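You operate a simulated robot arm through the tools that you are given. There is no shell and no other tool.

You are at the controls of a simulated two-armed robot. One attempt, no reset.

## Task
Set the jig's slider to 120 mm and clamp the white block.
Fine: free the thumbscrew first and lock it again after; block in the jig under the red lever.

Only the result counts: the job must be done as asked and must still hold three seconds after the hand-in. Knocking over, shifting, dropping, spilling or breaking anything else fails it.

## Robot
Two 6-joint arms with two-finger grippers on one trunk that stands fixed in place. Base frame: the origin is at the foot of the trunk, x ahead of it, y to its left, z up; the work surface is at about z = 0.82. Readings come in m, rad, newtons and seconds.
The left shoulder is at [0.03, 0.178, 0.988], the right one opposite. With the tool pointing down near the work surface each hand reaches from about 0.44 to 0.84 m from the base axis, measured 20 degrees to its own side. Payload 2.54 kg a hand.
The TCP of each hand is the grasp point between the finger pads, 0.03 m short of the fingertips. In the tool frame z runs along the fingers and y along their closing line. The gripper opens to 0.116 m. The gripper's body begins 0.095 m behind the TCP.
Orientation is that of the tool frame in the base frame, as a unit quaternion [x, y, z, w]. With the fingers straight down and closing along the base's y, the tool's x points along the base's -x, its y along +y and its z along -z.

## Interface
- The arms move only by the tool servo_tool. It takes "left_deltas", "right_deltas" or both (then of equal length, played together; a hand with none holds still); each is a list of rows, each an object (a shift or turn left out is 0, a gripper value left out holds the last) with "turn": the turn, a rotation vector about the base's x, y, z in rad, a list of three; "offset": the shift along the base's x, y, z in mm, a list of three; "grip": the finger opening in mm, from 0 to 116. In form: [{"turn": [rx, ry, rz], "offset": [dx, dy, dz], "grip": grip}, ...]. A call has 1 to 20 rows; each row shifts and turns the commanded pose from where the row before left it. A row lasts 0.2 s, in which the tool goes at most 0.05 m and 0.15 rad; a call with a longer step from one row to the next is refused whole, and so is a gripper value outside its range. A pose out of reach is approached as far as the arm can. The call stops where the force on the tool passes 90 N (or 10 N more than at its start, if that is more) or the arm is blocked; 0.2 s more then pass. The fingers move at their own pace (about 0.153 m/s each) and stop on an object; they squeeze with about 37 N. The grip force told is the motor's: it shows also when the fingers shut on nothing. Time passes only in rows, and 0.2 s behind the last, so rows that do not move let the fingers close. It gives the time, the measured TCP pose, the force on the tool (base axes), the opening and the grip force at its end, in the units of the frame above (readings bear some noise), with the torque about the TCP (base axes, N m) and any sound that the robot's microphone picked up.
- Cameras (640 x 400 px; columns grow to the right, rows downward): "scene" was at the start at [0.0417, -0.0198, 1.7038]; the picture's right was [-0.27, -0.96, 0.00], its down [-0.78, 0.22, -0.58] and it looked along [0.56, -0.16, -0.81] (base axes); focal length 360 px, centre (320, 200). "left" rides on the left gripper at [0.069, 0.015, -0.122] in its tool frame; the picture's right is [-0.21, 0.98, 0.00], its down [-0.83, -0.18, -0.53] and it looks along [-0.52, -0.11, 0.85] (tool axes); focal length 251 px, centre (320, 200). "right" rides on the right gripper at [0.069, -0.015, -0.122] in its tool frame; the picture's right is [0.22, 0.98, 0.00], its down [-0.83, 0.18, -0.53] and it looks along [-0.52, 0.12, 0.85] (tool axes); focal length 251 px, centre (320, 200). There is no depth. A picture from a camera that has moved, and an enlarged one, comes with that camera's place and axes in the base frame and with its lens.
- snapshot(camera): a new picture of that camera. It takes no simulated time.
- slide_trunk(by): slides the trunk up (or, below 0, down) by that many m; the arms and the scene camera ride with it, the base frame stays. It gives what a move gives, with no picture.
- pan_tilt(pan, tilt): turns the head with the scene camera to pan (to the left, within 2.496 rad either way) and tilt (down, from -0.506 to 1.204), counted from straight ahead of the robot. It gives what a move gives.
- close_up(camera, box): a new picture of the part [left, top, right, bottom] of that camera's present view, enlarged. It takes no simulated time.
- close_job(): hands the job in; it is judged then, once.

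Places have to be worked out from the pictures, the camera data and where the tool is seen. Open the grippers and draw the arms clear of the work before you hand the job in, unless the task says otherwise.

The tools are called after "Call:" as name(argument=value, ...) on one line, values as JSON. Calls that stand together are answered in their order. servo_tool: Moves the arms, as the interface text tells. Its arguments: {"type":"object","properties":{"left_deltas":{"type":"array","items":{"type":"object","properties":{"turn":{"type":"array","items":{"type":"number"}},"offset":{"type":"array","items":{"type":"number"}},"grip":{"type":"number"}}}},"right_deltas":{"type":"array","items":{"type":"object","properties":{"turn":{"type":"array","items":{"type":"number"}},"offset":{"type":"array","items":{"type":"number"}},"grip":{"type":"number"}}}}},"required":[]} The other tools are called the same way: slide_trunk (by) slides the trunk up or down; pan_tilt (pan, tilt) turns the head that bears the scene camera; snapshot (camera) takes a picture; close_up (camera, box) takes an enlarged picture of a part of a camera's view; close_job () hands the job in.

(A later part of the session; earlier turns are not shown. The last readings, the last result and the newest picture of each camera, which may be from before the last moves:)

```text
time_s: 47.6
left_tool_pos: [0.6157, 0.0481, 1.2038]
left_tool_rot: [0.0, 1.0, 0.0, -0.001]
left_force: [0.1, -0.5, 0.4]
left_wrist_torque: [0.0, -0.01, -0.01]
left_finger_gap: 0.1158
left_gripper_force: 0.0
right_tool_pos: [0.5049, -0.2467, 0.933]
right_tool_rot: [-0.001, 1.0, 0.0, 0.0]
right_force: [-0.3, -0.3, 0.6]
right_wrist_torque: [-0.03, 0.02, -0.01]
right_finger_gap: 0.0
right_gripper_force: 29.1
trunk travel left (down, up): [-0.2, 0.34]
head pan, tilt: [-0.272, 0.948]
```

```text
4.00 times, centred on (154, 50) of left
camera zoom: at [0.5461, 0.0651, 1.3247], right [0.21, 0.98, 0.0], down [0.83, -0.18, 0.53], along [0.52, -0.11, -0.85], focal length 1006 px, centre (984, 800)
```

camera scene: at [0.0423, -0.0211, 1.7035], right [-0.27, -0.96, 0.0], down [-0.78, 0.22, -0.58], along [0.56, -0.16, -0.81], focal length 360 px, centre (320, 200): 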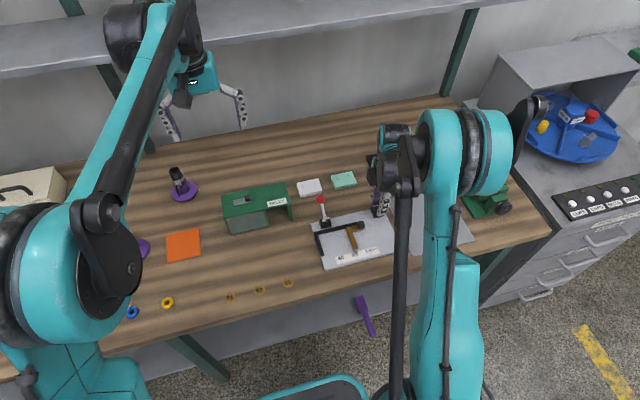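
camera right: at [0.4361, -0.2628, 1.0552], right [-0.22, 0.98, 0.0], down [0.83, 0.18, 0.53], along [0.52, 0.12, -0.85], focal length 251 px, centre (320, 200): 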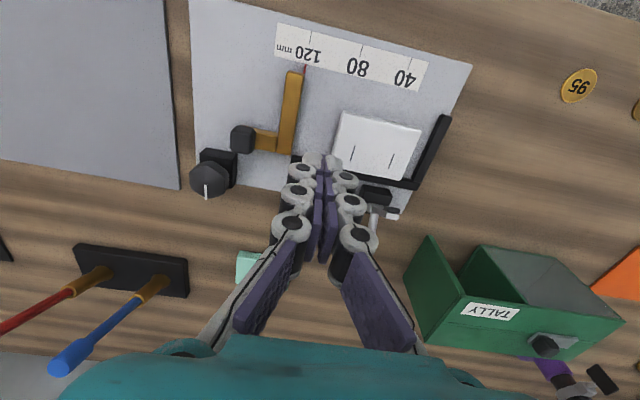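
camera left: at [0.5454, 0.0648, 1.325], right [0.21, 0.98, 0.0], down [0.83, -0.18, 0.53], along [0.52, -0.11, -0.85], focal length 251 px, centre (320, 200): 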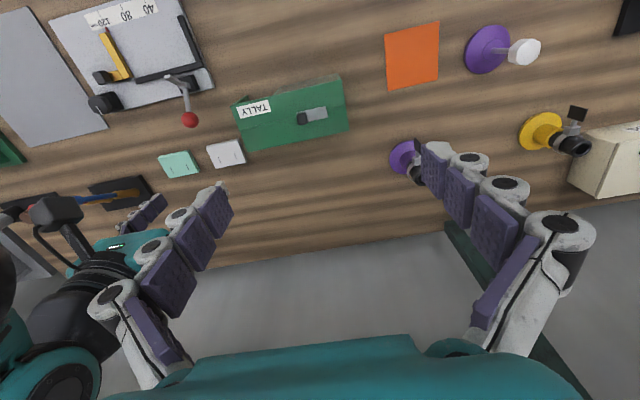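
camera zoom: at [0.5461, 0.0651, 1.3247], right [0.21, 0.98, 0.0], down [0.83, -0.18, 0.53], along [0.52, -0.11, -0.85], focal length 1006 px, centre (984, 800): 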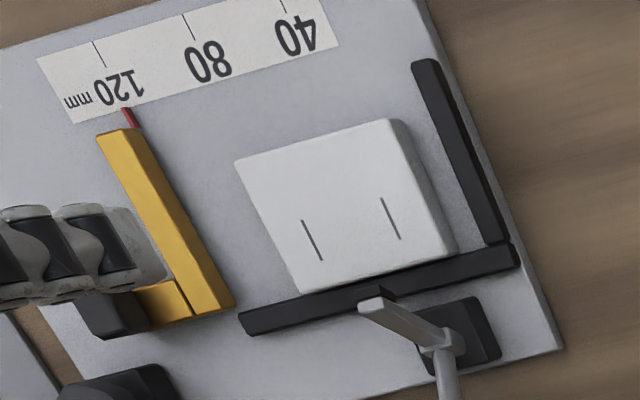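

The closed fingers fit the ~39 mm gap between block and bar. I centre them in the gap and descend to about 3 mm above the plate.

Call:
servo_tool(right_deltas=[{"offset": [0, -3, -20]}, {"offset": [0, 0, -20]}, {"offset": [0, 0, -15]}, {"offset": [0, 0, -12]}, {}])

Call:
close_up(camera="right", box=[220, 40, 460, 210])

Call:
close_up(camera="left", box=[90, 0, 218, 100])

```text
time_s: 48.8
left_tool_pos: [0.6153, 0.0488, 1.204]
left_tool_rot: [0.0, 1.0, -0.001, 0.0]
left_force: [-0.3, 0.5, -0.5]
left_wrist_torque: [-0.02, -0.04, 0.01]
left_finger_gap: 0.1161
left_gripper_force: 0.0
right_tool_pos: [0.5046, -0.2502, 0.8669]
right_tool_rot: [-0.001, 1.0, 0.001, 0.0]
right_force: [-0.2, -0.3, 0.8]
right_wrist_torque: [0.0, 0.02, -0.03]
right_finger_gap: 0.0
right_gripper_force: 28.7
trunk travel left (down, up): [-0.2, 0.34]
head pan, tilt: [-0.272, 0.948]
```

```text
2.35 times, centred on (340, 125) of right
camera zoom: at [0.4359, -0.2653, 0.9885], right [-0.22, 0.98, 0.0], down [0.83, 0.18, 0.53], along [0.52, 0.12, -0.85], focal length 592 px, centre (273, 376)
```

zoom: 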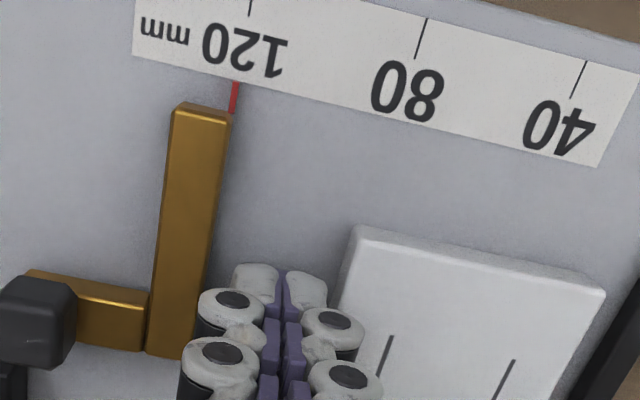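

```text
4.00 times, centred on (154, 50) of left
camera zoom: at [0.5459, 0.0653, 1.3248], right [0.21, 0.98, 0.0], down [0.83, -0.18, 0.53], along [0.52, -0.11, -0.85], focal length 1006 px, centre (984, 800)
```

zoom: 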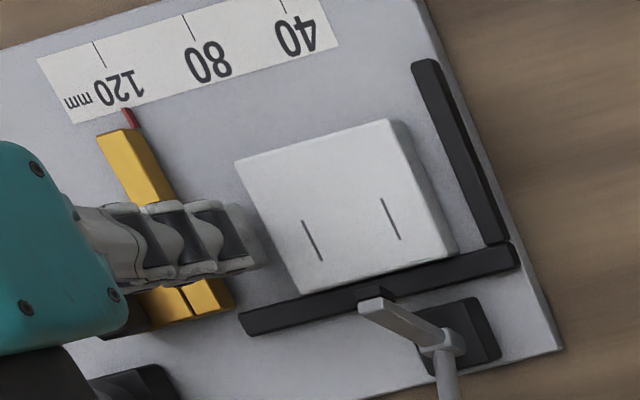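

The fingers are between bar and block without contact. I push the block toward the end fence, 18 mm first.

Call:
servo_tool(right_deltas=[{"offset": [0, 3, 0]}, {"offset": [0, 3, 0]}, {"offset": [0, 3, 0]}, {"offset": [0, 3, 0]}, {"offset": [0, 3, 0]}, {"offset": [0, 3, 0]}, {}])

Call:
close_up(camera="right", box=[220, 40, 460, 210])

Call:
close_up(camera="left", box=[90, 0, 218, 100])

```text
time_s: 50.4
left_tool_pos: [0.6157, 0.0489, 1.2039]
left_tool_rot: [0.0, 1.0, -0.001, 0.0]
left_force: [0.4, 0.0, 0.3]
left_wrist_torque: [0.02, -0.04, -0.02]
left_finger_gap: 0.1163
left_gripper_force: 0.1
right_tool_pos: [0.5049, -0.2332, 0.8671]
right_tool_rot: [-0.001, 1.0, 0.0, 0.0]
right_force: [0.3, -0.4, 0.5]
right_wrist_torque: [0.04, -0.01, 0.05]
right_finger_gap: 0.0003
right_gripper_force: 28.6
trunk travel left (down, up): [-0.2, 0.34]
head pan, tilt: [-0.272, 0.948]
```

```text
2.35 times, centred on (340, 125) of right
camera zoom: at [0.4354, -0.2475, 0.9889], right [-0.22, 0.98, 0.0], down [0.83, 0.18, 0.53], along [0.52, 0.12, -0.85], focal length 592 px, centre (273, 376)
```

zoom: 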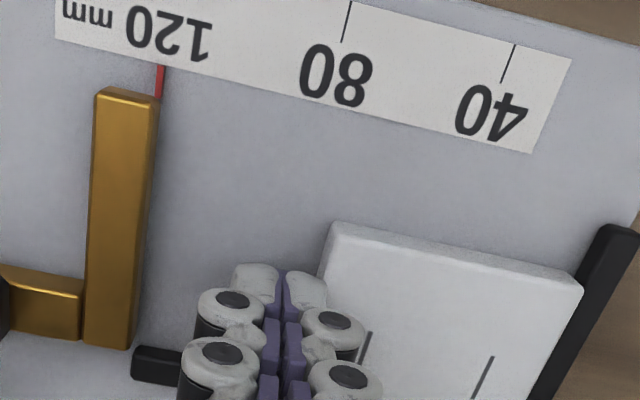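

```text
4.00 times, centred on (154, 50) of left
camera zoom: at [0.546, 0.0653, 1.3247], right [0.21, 0.98, 0.0], down [0.83, -0.18, 0.53], along [0.52, -0.11, -0.85], focal length 1006 px, centre (984, 800)
```

zoom: 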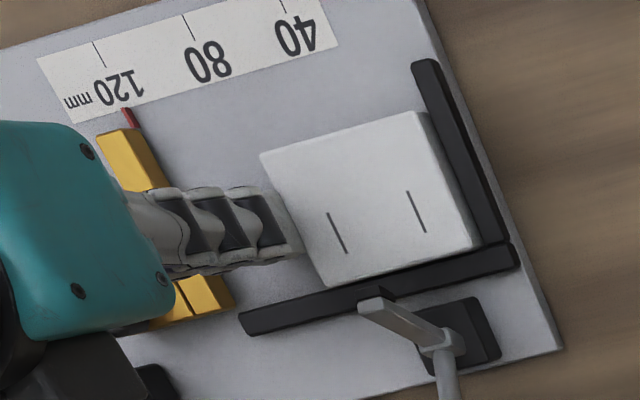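

The block slides well along the fence; a few mm remain. I continue in 1 mm steps watching the y force.

Call:
servo_tool(right_deltas=[{"offset": [0, 1, 0]}, {"offset": [0, 1, 0]}, {"offset": [0, 1, 0]}, {}])

```text
time_s: 51.4
left_tool_pos: [0.6156, 0.0487, 1.2037]
left_tool_rot: [0.0, 1.0, 0.0, 0.0]
left_force: [-0.2, -0.7, -0.3]
left_wrist_torque: [0.05, 0.0, 0.0]
left_finger_gap: 0.116
left_gripper_force: 0.1
right_tool_pos: [0.5044, -0.2294, 0.867]
right_tool_rot: [-0.001, 1.0, 0.0, 0.001]
right_force: [0.2, -0.6, 2.3]
right_wrist_torque: [0.02, 0.03, -0.01]
right_finger_gap: 0.0004
right_gripper_force: 29.2
trunk travel left (down, up): [-0.2, 0.34]
head pan, tilt: [-0.272, 0.948]
```

Call:
servo_tool(right_deltas=[{"offset": [0, 1, 0]}, {"offset": [0, 1, 0]}, {}])

Call:
close_up(camera="left", box=[130, 0, 210, 60])

```text
time_s: 52.2
left_tool_pos: [0.6151, 0.0487, 1.2038]
left_tool_rot: [0.0, 1.0, 0.001, 0.0]
left_force: [0.7, 0.1, 0.3]
left_wrist_torque: [0.01, 0.01, -0.02]
left_finger_gap: 0.1163
left_gripper_force: 0.1
right_tool_pos: [0.5038, -0.2285, 0.8679]
right_tool_rot: [0.001, 1.0, -0.001, 0.0]
right_force: [1.2, -6.1, 21.2]
right_wrist_torque: [-0.01, -0.07, -0.02]
right_finger_gap: 0.0
right_gripper_force: 28.7
trunk travel left (down, up): [-0.2, 0.34]
head pan, tilt: [-0.272, 0.948]
```

```text
6.67 times, centred on (170, 30) of left
camera zoom: at [0.545, 0.0651, 1.3253], right [0.21, 0.98, 0.0], down [0.83, -0.18, 0.53], along [0.52, -0.11, -0.85], focal length 1676 px, centre (1320, 1333)
```

zoom: 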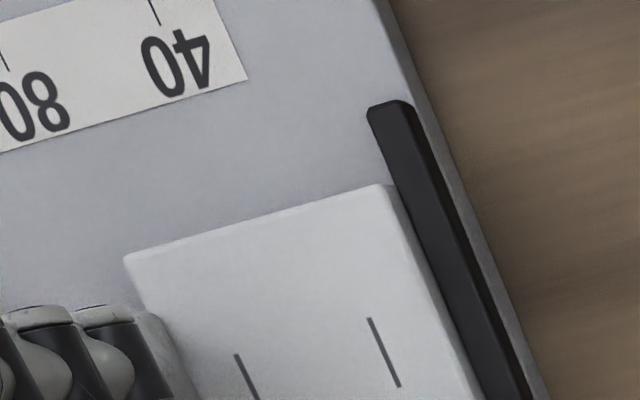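

The y and z forces rise together: the block has met the end fence. I back off in -y, rise, and inspect seating.

Call:
servo_tool(right_deltas=[{"offset": [0, -3, 0]}, {"offset": [0, -6, 0]}, {"offset": [0, 0, 20]}, {"offset": [0, 0, 30]}, {"offset": [0, -25, 30]}, {"offset": [0, -40, 20]}, {}])

Call:
close_up(camera="right", box=[300, 40, 480, 190])

Call:
close_up(camera="left", box=[100, 0, 228, 100])

Call:
close_up(camera="scene", box=[300, 190, 396, 260])

```text
time_s: 53.8
left_tool_pos: [0.6157, 0.0495, 1.2024]
left_tool_rot: [0.0, 1.0, 0.0, 0.001]
left_force: [0.1, 0.2, -1.0]
left_wrist_torque: [-0.07, 0.02, -0.02]
left_finger_gap: 0.1157
left_gripper_force: 0.1
right_tool_pos: [0.5044, -0.3021, 0.9667]
right_tool_rot: [-0.001, 1.0, 0.0, 0.0]
right_force: [0.1, -0.5, 0.0]
right_wrist_torque: [-0.04, -0.02, 0.01]
right_finger_gap: 0.0
right_gripper_force: 28.6
trunk travel left (down, up): [-0.2, 0.34]
head pan, tilt: [-0.272, 0.948]
```

```text
2.67 times, centred on (390, 115) of right
camera zoom: at [0.4356, -0.3166, 1.0884], right [-0.22, 0.98, 0.0], down [0.83, 0.18, 0.53], along [0.52, 0.11, -0.85], focal length 670 px, centre (133, 427)
```

zoom: 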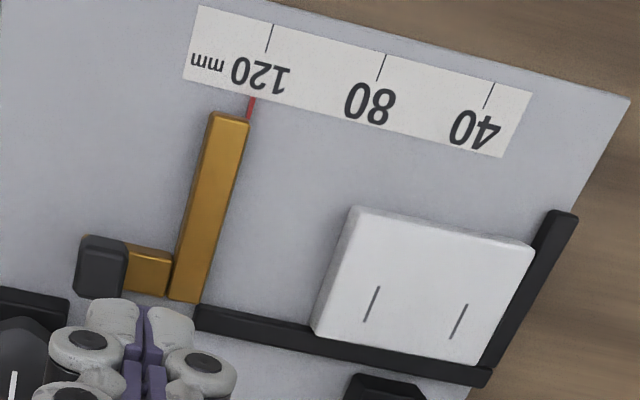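

```text
4.00 times, centred on (164, 50) of left
camera zoom: at [0.5463, 0.0661, 1.3245], right [0.21, 0.98, 0.0], down [0.83, -0.18, 0.53], along [0.52, -0.11, -0.85], focal length 1006 px, centre (944, 800)
```

zoom: 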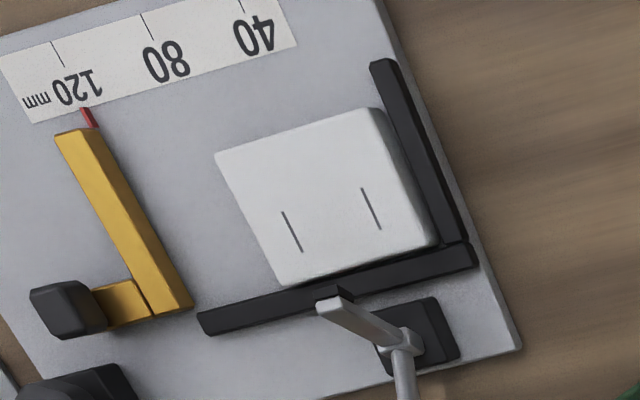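

```text
5.71 times, centred on (348, 225) of scene
camera zoom: at [0.042, -0.0189, 1.7038], right [-0.27, -0.96, 0.0], down [-0.78, 0.22, -0.58], along [0.56, -0.16, -0.81], focal length 2060 px, centre (160, 57)
```

zoom: 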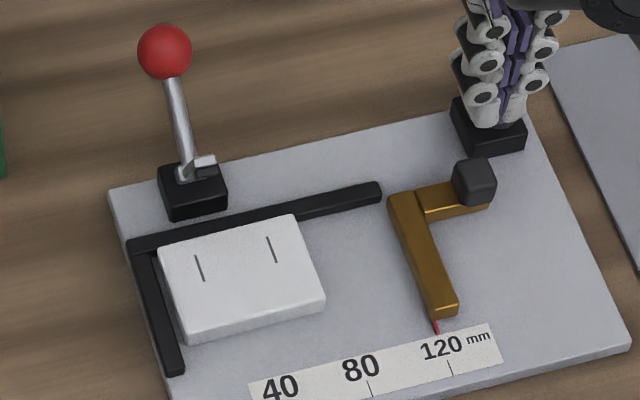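

The block is seated in the corner against both fences and the slider still reads 120. Now the lever: ball at about (0.608, -0.180, 0.886), pivot about (0.558, 0.855 high). I move above the ball with the fingers open to 50 mm.

Call:
servo_tool(right_deltas=[{"offset": [0, 0, 35], "grip": 50}, {"offset": [25, 30, 0]}, {"offset": [26, 31, 0]}, {"offset": [26, 31, 0]}, {"offset": [26.6, 30.6, 0]}, {}])

Call:
snapshot(camera="right")

Call:
close_up(camera="scene", box=[280, 170, 376, 230])

Call:
close_up(camera="left", box=[100, 30, 260, 150])

```text
time_s: 55.2
left_tool_pos: [0.6148, 0.0485, 1.2036]
left_tool_rot: [0.0, 1.0, 0.001, 0.0]
left_force: [-1.2, -0.3, 0.8]
left_wrist_torque: [0.01, 0.0, 0.01]
left_finger_gap: 0.1161
left_gripper_force: 0.0
right_tool_pos: [0.6083, -0.1789, 1.0041]
right_tool_rot: [0.0, 1.0, 0.0, 0.0]
right_force: [0.7, -0.1, 0.0]
right_wrist_torque: [-0.02, 0.01, -0.02]
right_finger_gap: 0.05
right_gripper_force: 0.0
trunk travel left (down, up): [-0.2, 0.34]
head pan, tilt: [-0.272, 0.948]
```

```text
taken
camera right: at [0.5389, -0.1936, 1.1243], right [-0.22, 0.98, 0.0], down [0.83, 0.18, 0.53], along [0.52, 0.12, -0.85], focal length 251 px, centre (320, 200)
```

right: 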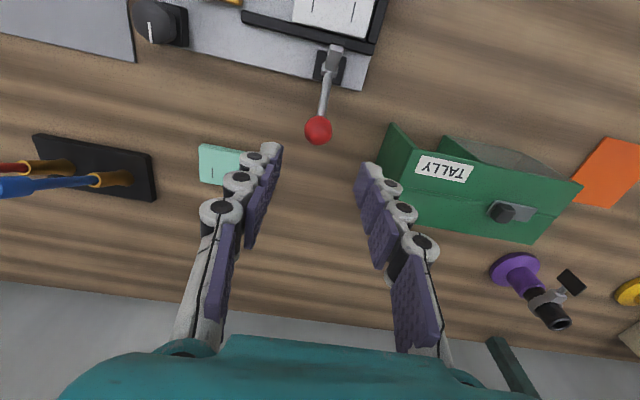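

```text
6.67 times, centred on (328, 200) of scene
camera zoom: at [0.0408, -0.0204, 1.7038], right [-0.27, -0.96, 0.0], down [-0.78, 0.22, -0.58], along [0.56, -0.16, -0.81], focal length 2403 px, centre (267, 200)
```

zoom: 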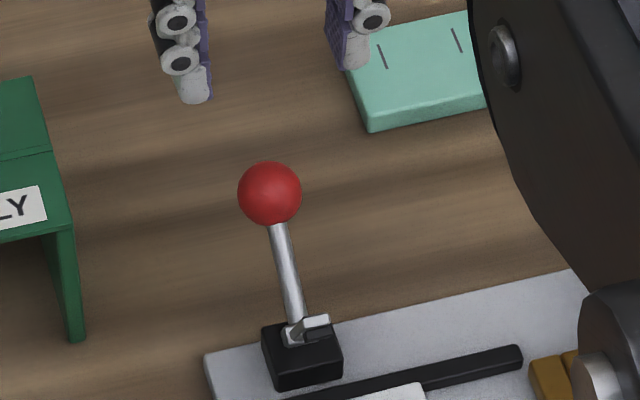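

```text
3.33 times, centred on (180, 90) of left
camera zoom: at [0.5453, 0.0648, 1.325], right [0.21, 0.98, 0.0], down [0.83, -0.18, 0.53], along [0.52, -0.11, -0.85], focal length 838 px, centre (787, 567)
```

zoom: 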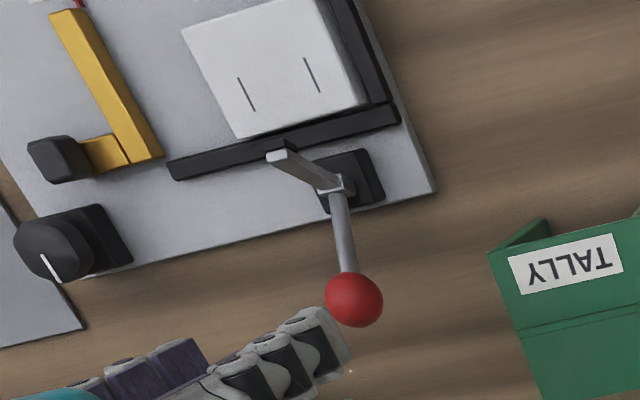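

The ball projects exactly under the TCP. I descend around it to TCP z≈0.896.

Call:
servo_tool(right_deltas=[{"offset": [0, 0, -40]}, {"offset": [0, 0, -40]}, {"offset": [0, 0, -18]}, {"offset": [0, 0, -10]}, {}])

Call:
snapshot(camera="right")

Call:
close_up(camera="left", box=[100, 30, 260, 150])

```text
time_s: 56.4
left_tool_pos: [0.6152, 0.0483, 1.2039]
left_tool_rot: [0.0, 1.0, -0.001, 0.0]
left_force: [0.4, 0.5, -0.2]
left_wrist_torque: [-0.04, 0.03, 0.0]
left_finger_gap: 0.1161
left_gripper_force: 0.1
right_tool_pos: [0.6078, -0.1787, 0.8934]
right_tool_rot: [-0.001, 1.0, -0.001, 0.0]
right_force: [0.1, 0.1, 1.4]
right_wrist_torque: [0.0, 0.0, 0.0]
right_finger_gap: 0.0501
right_gripper_force: 0.0
trunk travel left (down, up): [-0.2, 0.34]
head pan, tilt: [-0.272, 0.948]
```

```text
taken
camera right: at [0.5394, -0.1938, 1.0156], right [-0.22, 0.98, 0.0], down [0.83, 0.18, 0.53], along [0.52, 0.12, -0.85], focal length 251 px, centre (320, 200)
```

right: 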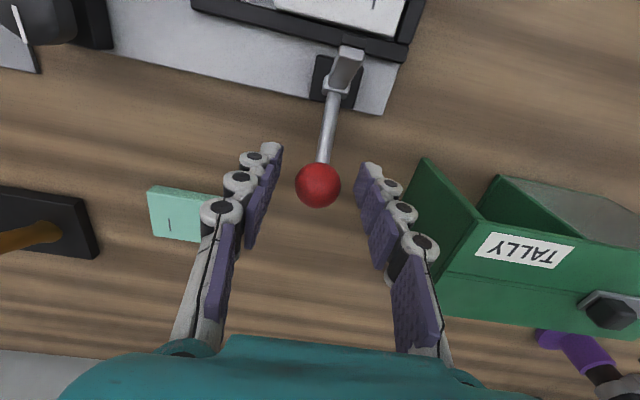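

```text
3.33 times, centred on (180, 90) of left
camera zoom: at [0.5459, 0.0653, 1.3248], right [0.21, 0.98, 0.0], down [0.83, -0.18, 0.53], along [0.52, -0.11, -0.85], focal length 838 px, centre (787, 567)
```

zoom: 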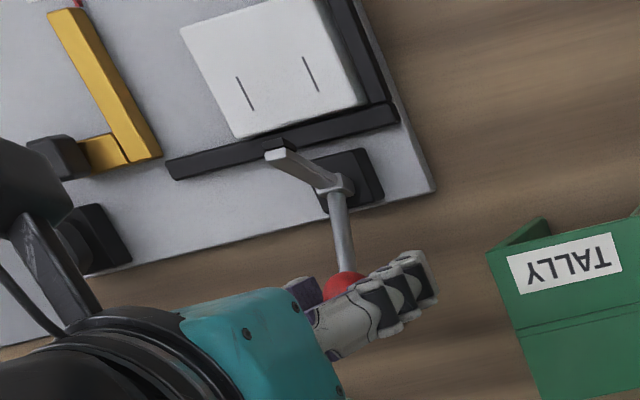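

The ball is centred between the pads. I close on it.

Call:
servo_tool(right_deltas=[{"grip": 30}, {"grip": 20}, {}, {}])

Call:
snapshot(camera="right")

```text
time_s: 57.4
left_tool_pos: [0.6154, 0.0489, 1.2038]
left_tool_rot: [-0.001, 1.0, 0.0, 0.0]
left_force: [-0.3, 0.8, 0.5]
left_wrist_torque: [0.01, -0.02, 0.05]
left_finger_gap: 0.1162
left_gripper_force: 0.1
right_tool_pos: [0.6094, -0.1795, 0.8954]
right_tool_rot: [0.0, 1.0, 0.0, 0.0]
right_force: [0.9, -5.6, -0.5]
right_wrist_torque: [-0.09, -0.06, -0.06]
right_finger_gap: 0.0256
right_gripper_force: 44.9
trunk travel left (down, up): [-0.2, 0.34]
head pan, tilt: [-0.272, 0.948]
```

```text
taken
camera right: at [0.5396, -0.1946, 1.0156], right [-0.22, 0.98, 0.0], down [0.83, 0.18, 0.53], along [0.52, 0.11, -0.85], focal length 251 px, centre (320, 200)
```

right: 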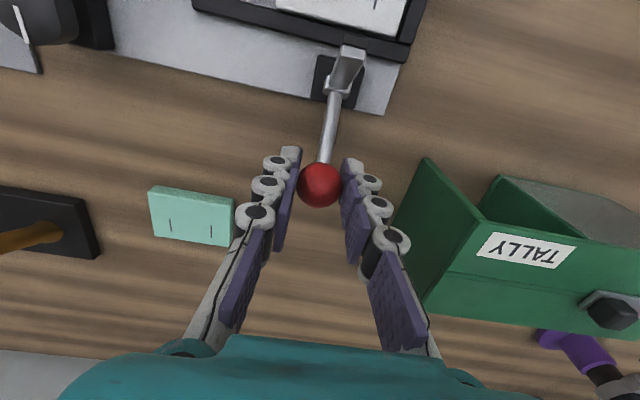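

Ball gripped (25.6 mm). I follow the arc up and toward -x for the first ~20° and check the forces.

Call:
servo_tool(right_deltas=[{"offset": [-2.6, -0.5, 3.5]}, {"offset": [-2.6, 0, 3.6]}, {"offset": [-3.6, 0, 3.7]}, {"offset": [-3.7, 0, 3.6]}])

Call:
snapshot(camera="right")

Call:
close_up(camera="left", box=[100, 20, 260, 120])

```text
time_s: 58.4
left_tool_pos: [0.6177, 0.0487, 1.202]
left_tool_rot: [-0.001, 1.0, 0.0, -0.001]
left_force: [0.2, -0.3, 0.4]
left_wrist_torque: [0.0, 0.0, 0.02]
left_finger_gap: 0.1161
left_gripper_force: 0.1
right_tool_pos: [0.5978, -0.1805, 0.9085]
right_tool_rot: [-0.001, 1.0, 0.0, 0.001]
right_force: [15.5, -2.0, -9.0]
right_wrist_torque: [-0.01, -1.25, 0.04]
right_finger_gap: 0.026
right_gripper_force: 45.1
trunk travel left (down, up): [-0.2, 0.34]
head pan, tilt: [-0.272, 0.948]
```

```text
taken
camera right: at [0.5292, -0.1947, 1.0295], right [-0.22, 0.98, 0.0], down [0.83, 0.18, 0.53], along [0.52, 0.12, -0.85], focal length 251 px, centre (320, 200)
```

right: 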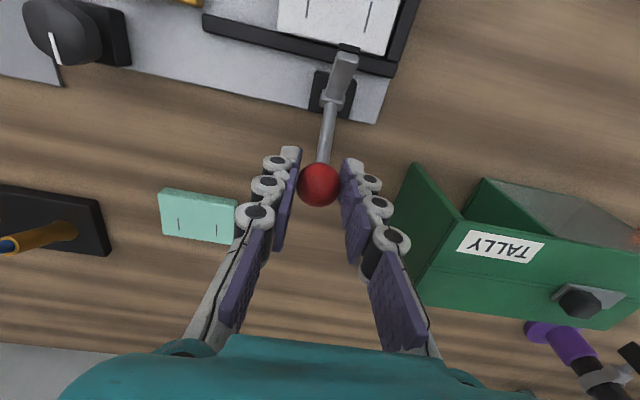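

```text
4.00 times, centred on (180, 70) of left
camera zoom: at [0.5485, 0.0649, 1.3238], right [0.21, 0.98, 0.0], down [0.83, -0.18, 0.53], along [0.52, -0.11, -0.85], focal length 1006 px, centre (880, 720)
```

zoom: 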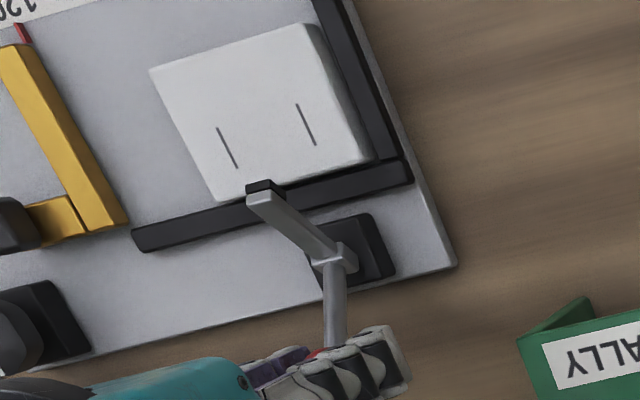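

The lever follows and the pad comes down toward the block, with about 18 N tangential resistance. I continue along the arc.

Call:
servo_tool(right_deltas=[{"offset": [-4.2, 0, 3.2]}, {"offset": [-4.3, 0, 2.8]}, {"offset": [-4.6, 0, 2.4]}, {"offset": [-4.75, 0, 1.9]}])

Call:
snapshot(camera="right")

Call:
close_up(camera="left", box=[100, 20, 260, 120])

```text
time_s: 59.4
left_tool_pos: [0.6175, 0.0487, 1.203]
left_tool_rot: [0.001, 1.0, 0.0, -0.001]
left_force: [-0.9, 0.6, 0.4]
left_wrist_torque: [-0.01, 0.01, 0.01]
left_finger_gap: 0.116
left_gripper_force: 0.0
right_tool_pos: [0.5792, -0.1795, 0.9198]
right_tool_rot: [-0.001, 1.0, -0.001, 0.001]
right_force: [19.9, -1.8, 1.7]
right_wrist_torque: [0.04, -1.33, 0.02]
right_finger_gap: 0.0262
right_gripper_force: 44.8
trunk travel left (down, up): [-0.2, 0.34]
head pan, tilt: [-0.272, 0.948]
```

```text
taken
camera right: at [0.5106, -0.1946, 1.0399], right [-0.22, 0.98, 0.0], down [0.83, 0.18, 0.53], along [0.52, 0.12, -0.84], focal length 251 px, centre (320, 200)
```

right: 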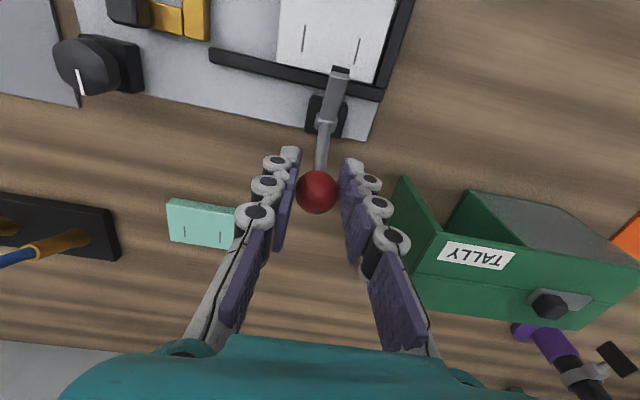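

```text
4.00 times, centred on (180, 70) of left
camera zoom: at [0.5481, 0.0652, 1.3238], right [0.21, 0.98, 0.0], down [0.83, -0.18, 0.53], along [0.52, -0.11, -0.85], focal length 1006 px, centre (880, 720)
```

zoom: 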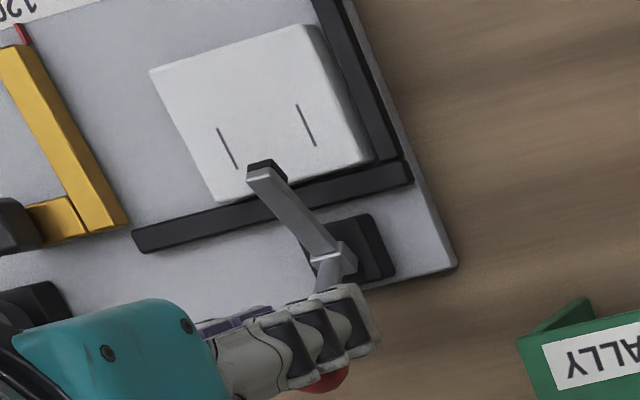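

The ball has slipped ~6 mm back in the pads, so friction alone is marginal. I open up and see whether the lever stays where it is; then I will push it from behind with closed fingers.

Call:
servo_tool(right_deltas=[{"grip": 50}, {}])

Call:
snapshot(camera="right")

Call:
close_up(camera="left", box=[100, 20, 260, 120])

```text
time_s: 60.0
left_tool_pos: [0.6156, 0.0484, 1.204]
left_tool_rot: [0.0, 1.0, 0.0, -0.001]
left_force: [-0.3, -0.1, 0.2]
left_wrist_torque: [0.01, -0.03, 0.05]
left_finger_gap: 0.116
left_gripper_force: 0.1
right_tool_pos: [0.5762, -0.1793, 0.9194]
right_tool_rot: [-0.001, 1.0, 0.0, -0.001]
right_force: [0.3, 0.2, 0.1]
right_wrist_torque: [-0.01, 0.0, 0.03]
right_finger_gap: 0.0499
right_gripper_force: 0.0
trunk travel left (down, up): [-0.2, 0.34]
head pan, tilt: [-0.272, 0.948]
```

```text
taken
camera right: at [0.5082, -0.1945, 1.0408], right [-0.22, 0.98, 0.0], down [0.83, 0.18, 0.53], along [0.52, 0.12, -0.85], focal length 251 px, centre (320, 200)
```

right: 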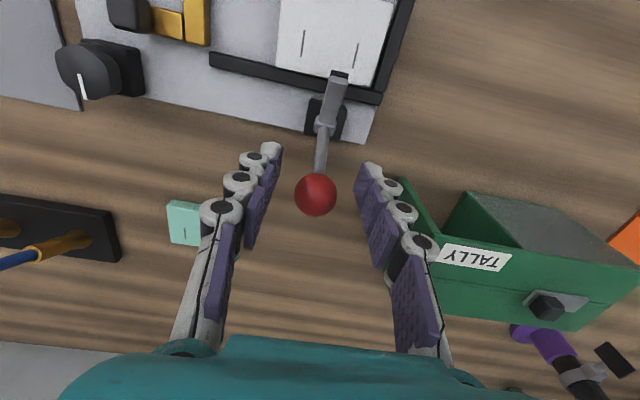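

```text
4.00 times, centred on (180, 70) of left
camera zoom: at [0.5459, 0.0653, 1.3247], right [0.21, 0.98, 0.0], down [0.83, -0.18, 0.53], along [0.52, -0.11, -0.85], focal length 1006 px, centre (880, 720)
```

zoom: 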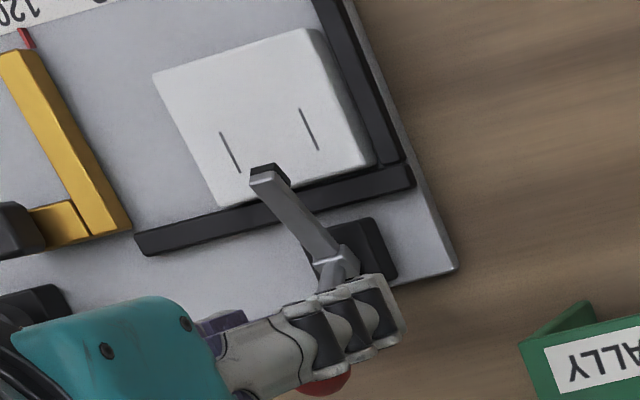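

The lever stays put by itself (ball now at about (0.586, 0.907)). I slide the open fingers back past the ball in +x, then close them behind it.

Call:
servo_tool(right_deltas=[{"offset": [15, 0, 0]}, {"offset": [15, 0, 0]}, {"offset": [11, 0, 0]}, {"grip": 0}, {}, {}, {}])

Call:
snapshot(camera="right")

Call:
close_up(camera="scene", box=[290, 170, 370, 230])

Call:
close_up(camera="left", box=[100, 20, 260, 140])

```text
time_s: 61.6
left_tool_pos: [0.6158, 0.0486, 1.2036]
left_tool_rot: [0.0, 1.0, 0.0, -0.001]
left_force: [0.5, 0.1, 0.8]
left_wrist_torque: [0.01, 0.0, 0.0]
left_finger_gap: 0.1161
left_gripper_force: 0.1
right_tool_pos: [0.6192, -0.1792, 0.9203]
right_tool_rot: [-0.001, 1.0, 0.001, 0.0]
right_force: [0.1, 0.6, 0.0]
right_wrist_torque: [-0.04, 0.02, 0.0]
right_finger_gap: 0.0
right_gripper_force: 28.5
trunk travel left (down, up): [-0.2, 0.34]
head pan, tilt: [-0.272, 0.948]
```

```text
taken
camera right: at [0.5502, -0.1945, 1.0408], right [-0.22, 0.98, 0.0], down [0.83, 0.18, 0.53], along [0.52, 0.12, -0.85], focal length 251 px, centre (320, 200)
```

right: 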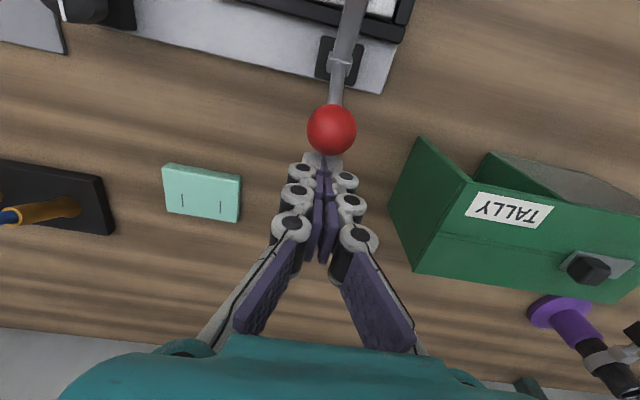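

```text
6.67 times, centred on (330, 200) of scene
camera zoom: at [0.0418, -0.0198, 1.7038], right [-0.27, -0.96, 0.0], down [-0.78, 0.22, -0.58], along [0.56, -0.16, -0.81], focal length 2403 px, centre (253, 200)
```

zoom: 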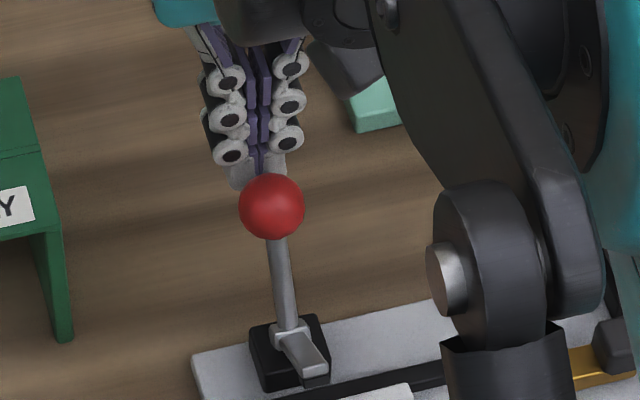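

```text
3.33 times, centred on (180, 80) of left
camera zoom: at [0.5461, 0.0653, 1.3246], right [0.21, 0.98, 0.0], down [0.83, -0.18, 0.53], along [0.52, -0.11, -0.85], focal length 838 px, centre (787, 600)
```

zoom: 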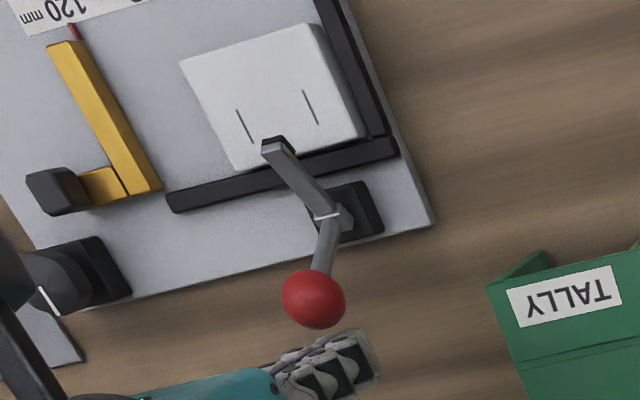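

The closed fingers are right behind the ball, centred on it. I push in -x, 22 mm first.

Call:
servo_tool(right_deltas=[{"offset": [-5, 0, 0]}, {"offset": [-4, 0, 0.5]}, {"offset": [-4, 0, 0.5]}, {"offset": [-3, 0, 0.5]}, {"offset": [-3, 0, 0.5]}, {"offset": [-3, 0, 0.5]}, {}])

Call:
close_up(camera="left", box=[100, 0, 260, 120])

Call:
snapshot(camera="right")

```text
time_s: 63.2
left_tool_pos: [0.6162, 0.0487, 1.2022]
left_tool_rot: [0.0, 1.0, -0.001, 0.0]
left_force: [0.6, 0.6, -0.4]
left_wrist_torque: [0.05, 0.01, 0.04]
left_finger_gap: 0.1159
left_gripper_force: 0.0
right_tool_pos: [0.5966, -0.1796, 0.9214]
right_tool_rot: [0.0, 1.0, 0.0, -0.001]
right_force: [-0.2, 0.4, -0.3]
right_wrist_torque: [0.0, 0.01, -0.02]
right_finger_gap: 0.0004
right_gripper_force: 28.8
trunk travel left (down, up): [-0.2, 0.34]
head pan, tilt: [-0.272, 0.948]
```

```text
3.33 times, centred on (180, 60) of left
camera zoom: at [0.5461, 0.0653, 1.3246], right [0.21, 0.98, 0.0], down [0.83, -0.18, 0.53], along [0.52, -0.11, -0.85], focal length 838 px, centre (787, 667)
```

zoom: 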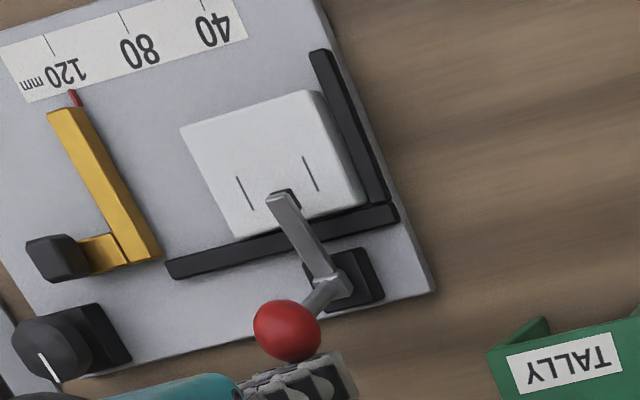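

```text
taken
camera right: at [0.5277, -0.1945, 1.043], right [-0.22, 0.98, 0.0], down [0.83, 0.18, 0.53], along [0.52, 0.12, -0.85], focal length 251 px, centre (320, 200)
```

right: 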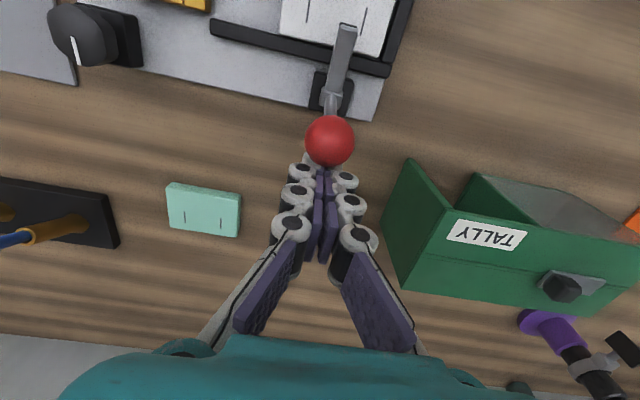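

The lever is at roughly 78° and the pad hovers close over the block. I push on gently in 2 mm steps, watching for the clamping force.

Call:
servo_tool(right_deltas=[{"offset": [-3, 0, 0.3]}, {"offset": [-2, 0, 0]}, {"offset": [-2, 0, 0]}, {"offset": [-2, 0, 0]}, {}])

Call:
close_up(camera="left", box=[100, 0, 260, 120])

```text
time_s: 64.4
left_tool_pos: [0.6168, 0.05, 1.2041]
left_tool_rot: [0.0, 1.0, 0.0, 0.0]
left_force: [-0.1, 0.1, -0.5]
left_wrist_torque: [0.0, -0.03, -0.01]
left_finger_gap: 0.1161
left_gripper_force: 0.0
right_tool_pos: [0.5877, -0.1794, 0.9221]
right_tool_rot: [-0.001, 1.0, 0.0, 0.001]
right_force: [0.0, 0.0, 0.1]
right_wrist_torque: [-0.01, -0.01, 0.01]
right_finger_gap: 0.0001
right_gripper_force: 28.1
trunk travel left (down, up): [-0.2, 0.34]
head pan, tilt: [-0.272, 0.948]
```

```text
3.33 times, centred on (180, 60) of left
camera zoom: at [0.5461, 0.0653, 1.3246], right [0.21, 0.98, 0.0], down [0.83, -0.18, 0.53], along [0.52, -0.11, -0.85], focal length 838 px, centre (787, 667)
```

zoom: 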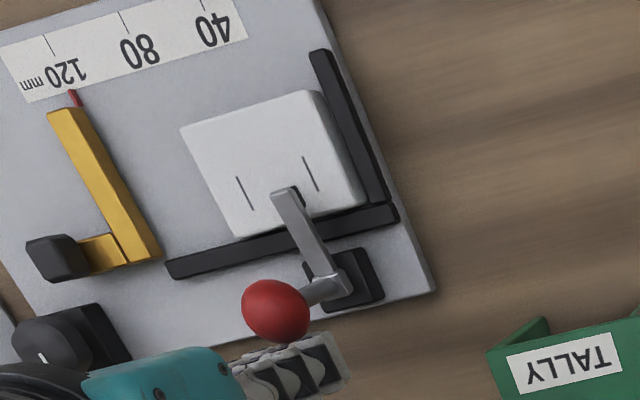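

Still moving freely. I continue in small steps.

Call:
servo_tool(right_deltas=[{"offset": [-2, 0, 0]}, {"offset": [-2, 0, 0]}, {"offset": [-2, 0, 0]}, {}])

Call:
close_up(camera="left", box=[100, 0, 260, 120])

```text
time_s: 65.4
left_tool_pos: [0.6147, 0.0486, 1.2031]
left_tool_rot: [0.0, 1.0, 0.0, 0.0]
left_force: [0.4, -0.1, 1.2]
left_wrist_torque: [0.01, -0.03, -0.02]
left_finger_gap: 0.1159
left_gripper_force: 0.0
right_tool_pos: [0.5818, -0.1791, 0.922]
right_tool_rot: [-0.001, 1.0, 0.0, 0.0]
right_force: [-1.2, 0.5, -0.7]
right_wrist_torque: [-0.01, 0.0, -0.03]
right_finger_gap: 0.0004
right_gripper_force: 28.9
trunk travel left (down, up): [-0.2, 0.34]
head pan, tilt: [-0.272, 0.948]
```

```text
3.33 times, centred on (180, 60) of left
camera zoom: at [0.5461, 0.0653, 1.3246], right [0.21, 0.98, 0.0], down [0.83, -0.18, 0.53], along [0.52, -0.11, -0.85], focal length 838 px, centre (787, 667)
```

zoom: 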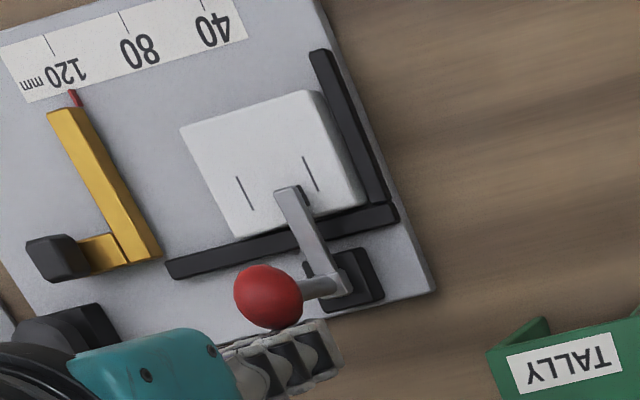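

The lever is about vertical and the pad is nearly down. I keep pushing in 1.5 mm steps.

Call:
servo_tool(right_deltas=[{"offset": [-1.5, 0, 0]}, {"offset": [-1.5, 0, 0]}, {"offset": [-1.5, 0, 0]}])

Call:
close_up(camera="left", box=[100, 0, 260, 120])

```text
time_s: 66.2
left_tool_pos: [0.6162, 0.0487, 1.2024]
left_tool_rot: [0.001, 1.0, -0.001, 0.0]
left_force: [-0.4, -0.7, 0.0]
left_wrist_torque: [0.01, 0.02, 0.0]
left_finger_gap: 0.116
left_gripper_force: 0.0
right_tool_pos: [0.5768, -0.1795, 0.9218]
right_tool_rot: [-0.001, 1.0, 0.0, -0.001]
right_force: [1.0, 0.6, -0.9]
right_wrist_torque: [-0.04, 0.0, -0.01]
right_finger_gap: 0.0059
right_gripper_force: 28.8
trunk travel left (down, up): [-0.2, 0.34]
head pan, tilt: [-0.272, 0.948]
```

```text
3.33 times, centred on (180, 60) of left
camera zoom: at [0.5461, 0.0654, 1.3246], right [0.21, 0.98, 0.0], down [0.83, -0.18, 0.53], along [0.52, -0.11, -0.85], focal length 838 px, centre (787, 667)
```

zoom: 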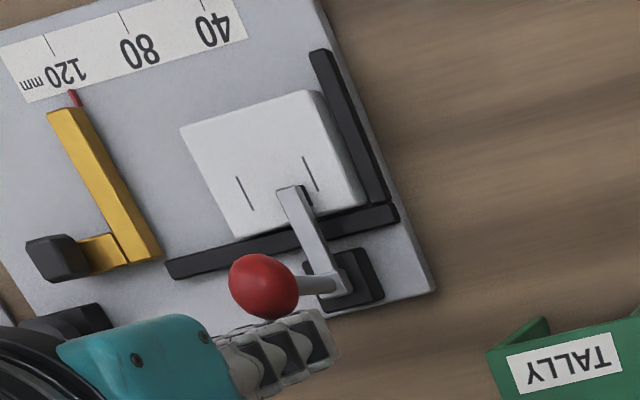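

The ball is starting to wedge the fingers apart (gap 5.9 mm). I inspect the pad/block contact before pushing on differently.

Call:
close_up(camera="left", box=[150, 30, 214, 80])

Call:
close_up(camera="scene", box=[300, 185, 364, 235])

Call:
snapshot(camera="right")

```text
8.00 times, centred on (182, 55) of left
camera zoom: at [0.5461, 0.0654, 1.3246], right [0.21, 0.98, 0.0], down [0.83, -0.18, 0.53], along [0.52, -0.11, -0.85], focal length 2012 px, centre (1424, 1360)
```

zoom: 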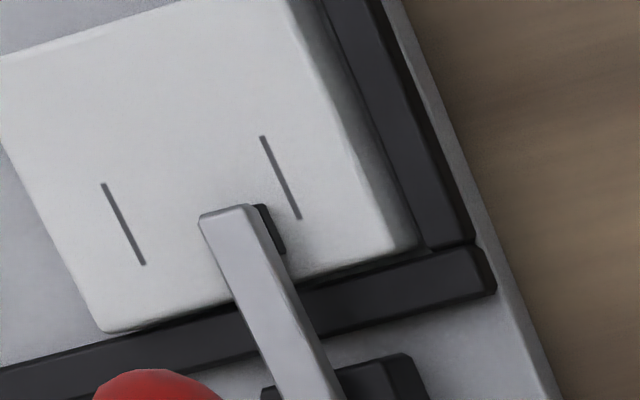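

```text
8.00 times, centred on (332, 210) of scene
camera zoom: at [0.0418, -0.0197, 1.7038], right [-0.27, -0.96, 0.0], down [-0.78, 0.22, -0.58], along [0.56, -0.16, -0.81], focal length 2884 px, centre (224, 120)
```

zoom: 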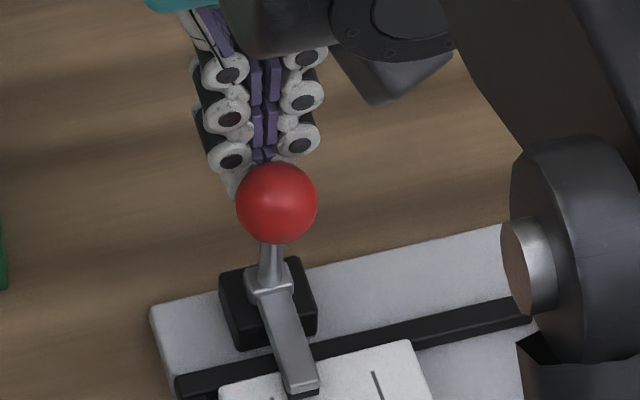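

```text
taken
camera right: at [0.5081, -0.1944, 1.0432], right [-0.22, 0.98, 0.0], down [0.83, 0.18, 0.53], along [0.52, 0.12, -0.85], focal length 251 px, centre (320, 200)
```

right: 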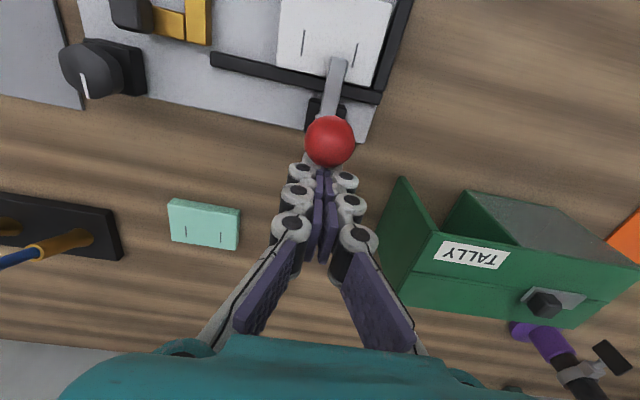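

The arm is nearly horizontal with the pad about to touch the block. I back off 14 mm, close fully and yaw the hand 90° so a solid finger back pushes the ball instead of the seam.

Call:
servo_tool(right_deltas=[{"offset": [7, 0, 0]}, {"offset": [9, 0, 0]}, {"turn": [0, 0, 0.1428]}, {"turn": [0, 0, 0.1428]}, {"turn": [0, 0, 0.1428]}, {"turn": [0, 0, 0.1428]}, {"turn": [0, 0, 0.1428]}, {"turn": [0, 0, 0.1428]}, {"turn": [0, 0, 0.1428]}, {"turn": [0, 0, 0.1428]}, {"turn": [0, 0, 0.1428]}, {"turn": [0, 0, 0.1428]}, {"turn": [0, 0, 0.1428]}, {}])

Call:
snapshot(camera="right")

Call:
close_up(camera="left", box=[100, 0, 260, 120])

Call:
close_up(camera="scene", box=[300, 185, 364, 235])

```text
time_s: 69.2
left_tool_pos: [0.6167, 0.0491, 1.2038]
left_tool_rot: [0.0, 1.0, 0.0, 0.002]
left_force: [0.3, -0.3, 0.1]
left_wrist_torque: [0.0, 0.0, 0.02]
left_finger_gap: 0.1159
left_gripper_force: 0.1
right_tool_pos: [0.5933, -0.1787, 0.9219]
right_tool_rot: [0.708, -0.706, 0.0, 0.0]
right_force: [0.1, 0.0, -0.1]
right_wrist_torque: [-0.01, 0.01, 0.0]
right_finger_gap: 0.0
right_gripper_force: 28.7
trunk travel left (down, up): [-0.2, 0.34]
head pan, tilt: [-0.272, 0.948]
```

```text
taken
camera right: at [0.6086, -0.2479, 1.0432], right [-0.98, -0.22, 0.0], down [-0.18, 0.83, 0.53], along [-0.12, 0.52, -0.85], focal length 251 px, centre (320, 200)
```

right: 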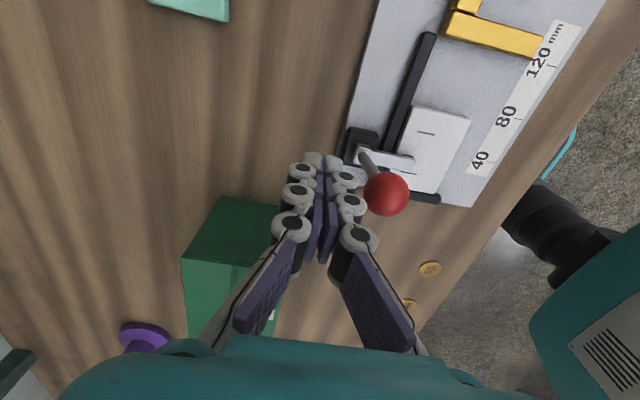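

```text
3.33 times, centred on (180, 60) of left
camera zoom: at [0.5461, 0.0653, 1.3247], right [0.21, 0.98, 0.0], down [0.83, -0.18, 0.53], along [0.52, -0.11, -0.85], focal length 838 px, centre (787, 667)
```

zoom: 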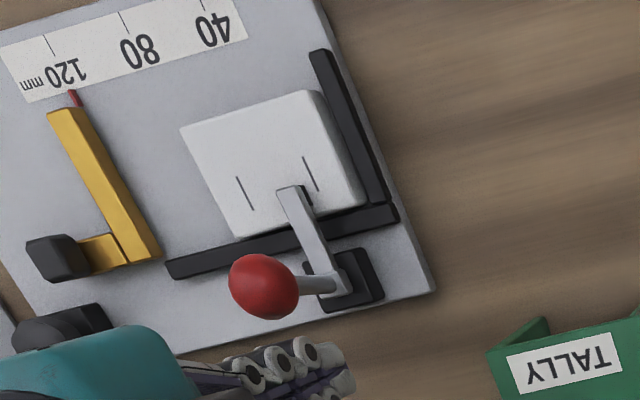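

```text
8.00 times, centred on (332, 210) of scene
camera zoom: at [0.0418, -0.0198, 1.7038], right [-0.27, -0.96, 0.0], down [-0.78, 0.22, -0.58], along [0.56, -0.16, -0.81], focal length 2884 px, centre (224, 120)
```

zoom: 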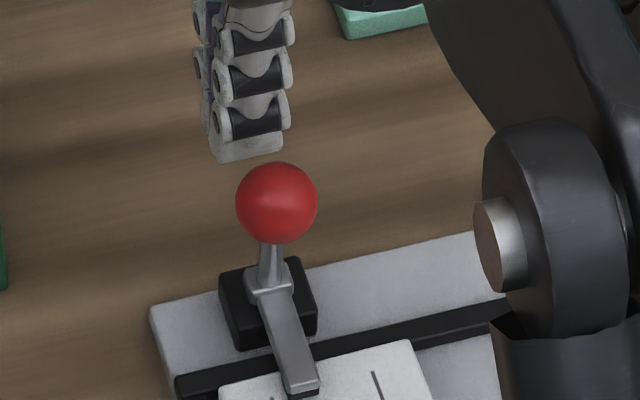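

The side view shows the arm lying over the block with the ball at about x=0.551. I advance in -x again with the finger back until force builds.

Call:
servo_tool(right_deltas=[{"offset": [-6, 0, 0]}, {"offset": [-5, 0, 0]}, {"offset": [-3, 0, 0]}, {"offset": [-2, 0, 0]}, {"offset": [-2, 0, 0]}])

Call:
snapshot(camera="right")

```text
time_s: 70.4
left_tool_pos: [0.6181, 0.0495, 1.2027]
left_tool_rot: [-0.001, 1.0, 0.0, 0.0]
left_force: [-0.4, 0.1, 0.1]
left_wrist_torque: [0.01, -0.02, -0.05]
left_finger_gap: 0.1161
left_gripper_force: 0.0
right_tool_pos: [0.5785, -0.1784, 0.9219]
right_tool_rot: [0.708, -0.706, 0.001, -0.001]
right_force: [30.1, 0.0, 17.6]
right_wrist_torque: [0.01, 0.02, 0.01]
right_finger_gap: 0.0
right_gripper_force: 28.9
trunk travel left (down, up): [-0.2, 0.34]
head pan, tilt: [-0.272, 0.948]
```

```text
taken
camera right: at [0.5932, -0.2479, 1.043], right [-0.98, -0.22, 0.0], down [-0.18, 0.83, 0.53], along [-0.11, 0.52, -0.85], focal length 251 px, centre (320, 200)
```

right: 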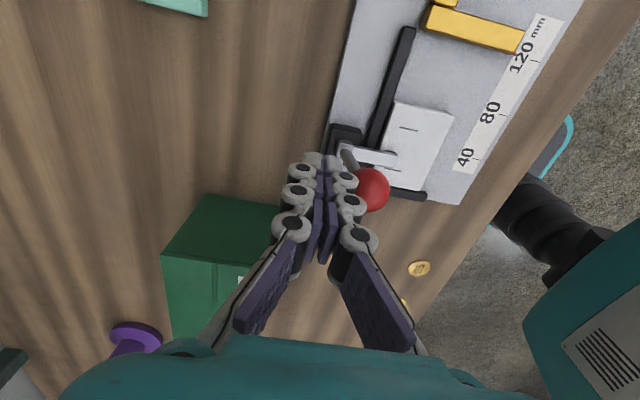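

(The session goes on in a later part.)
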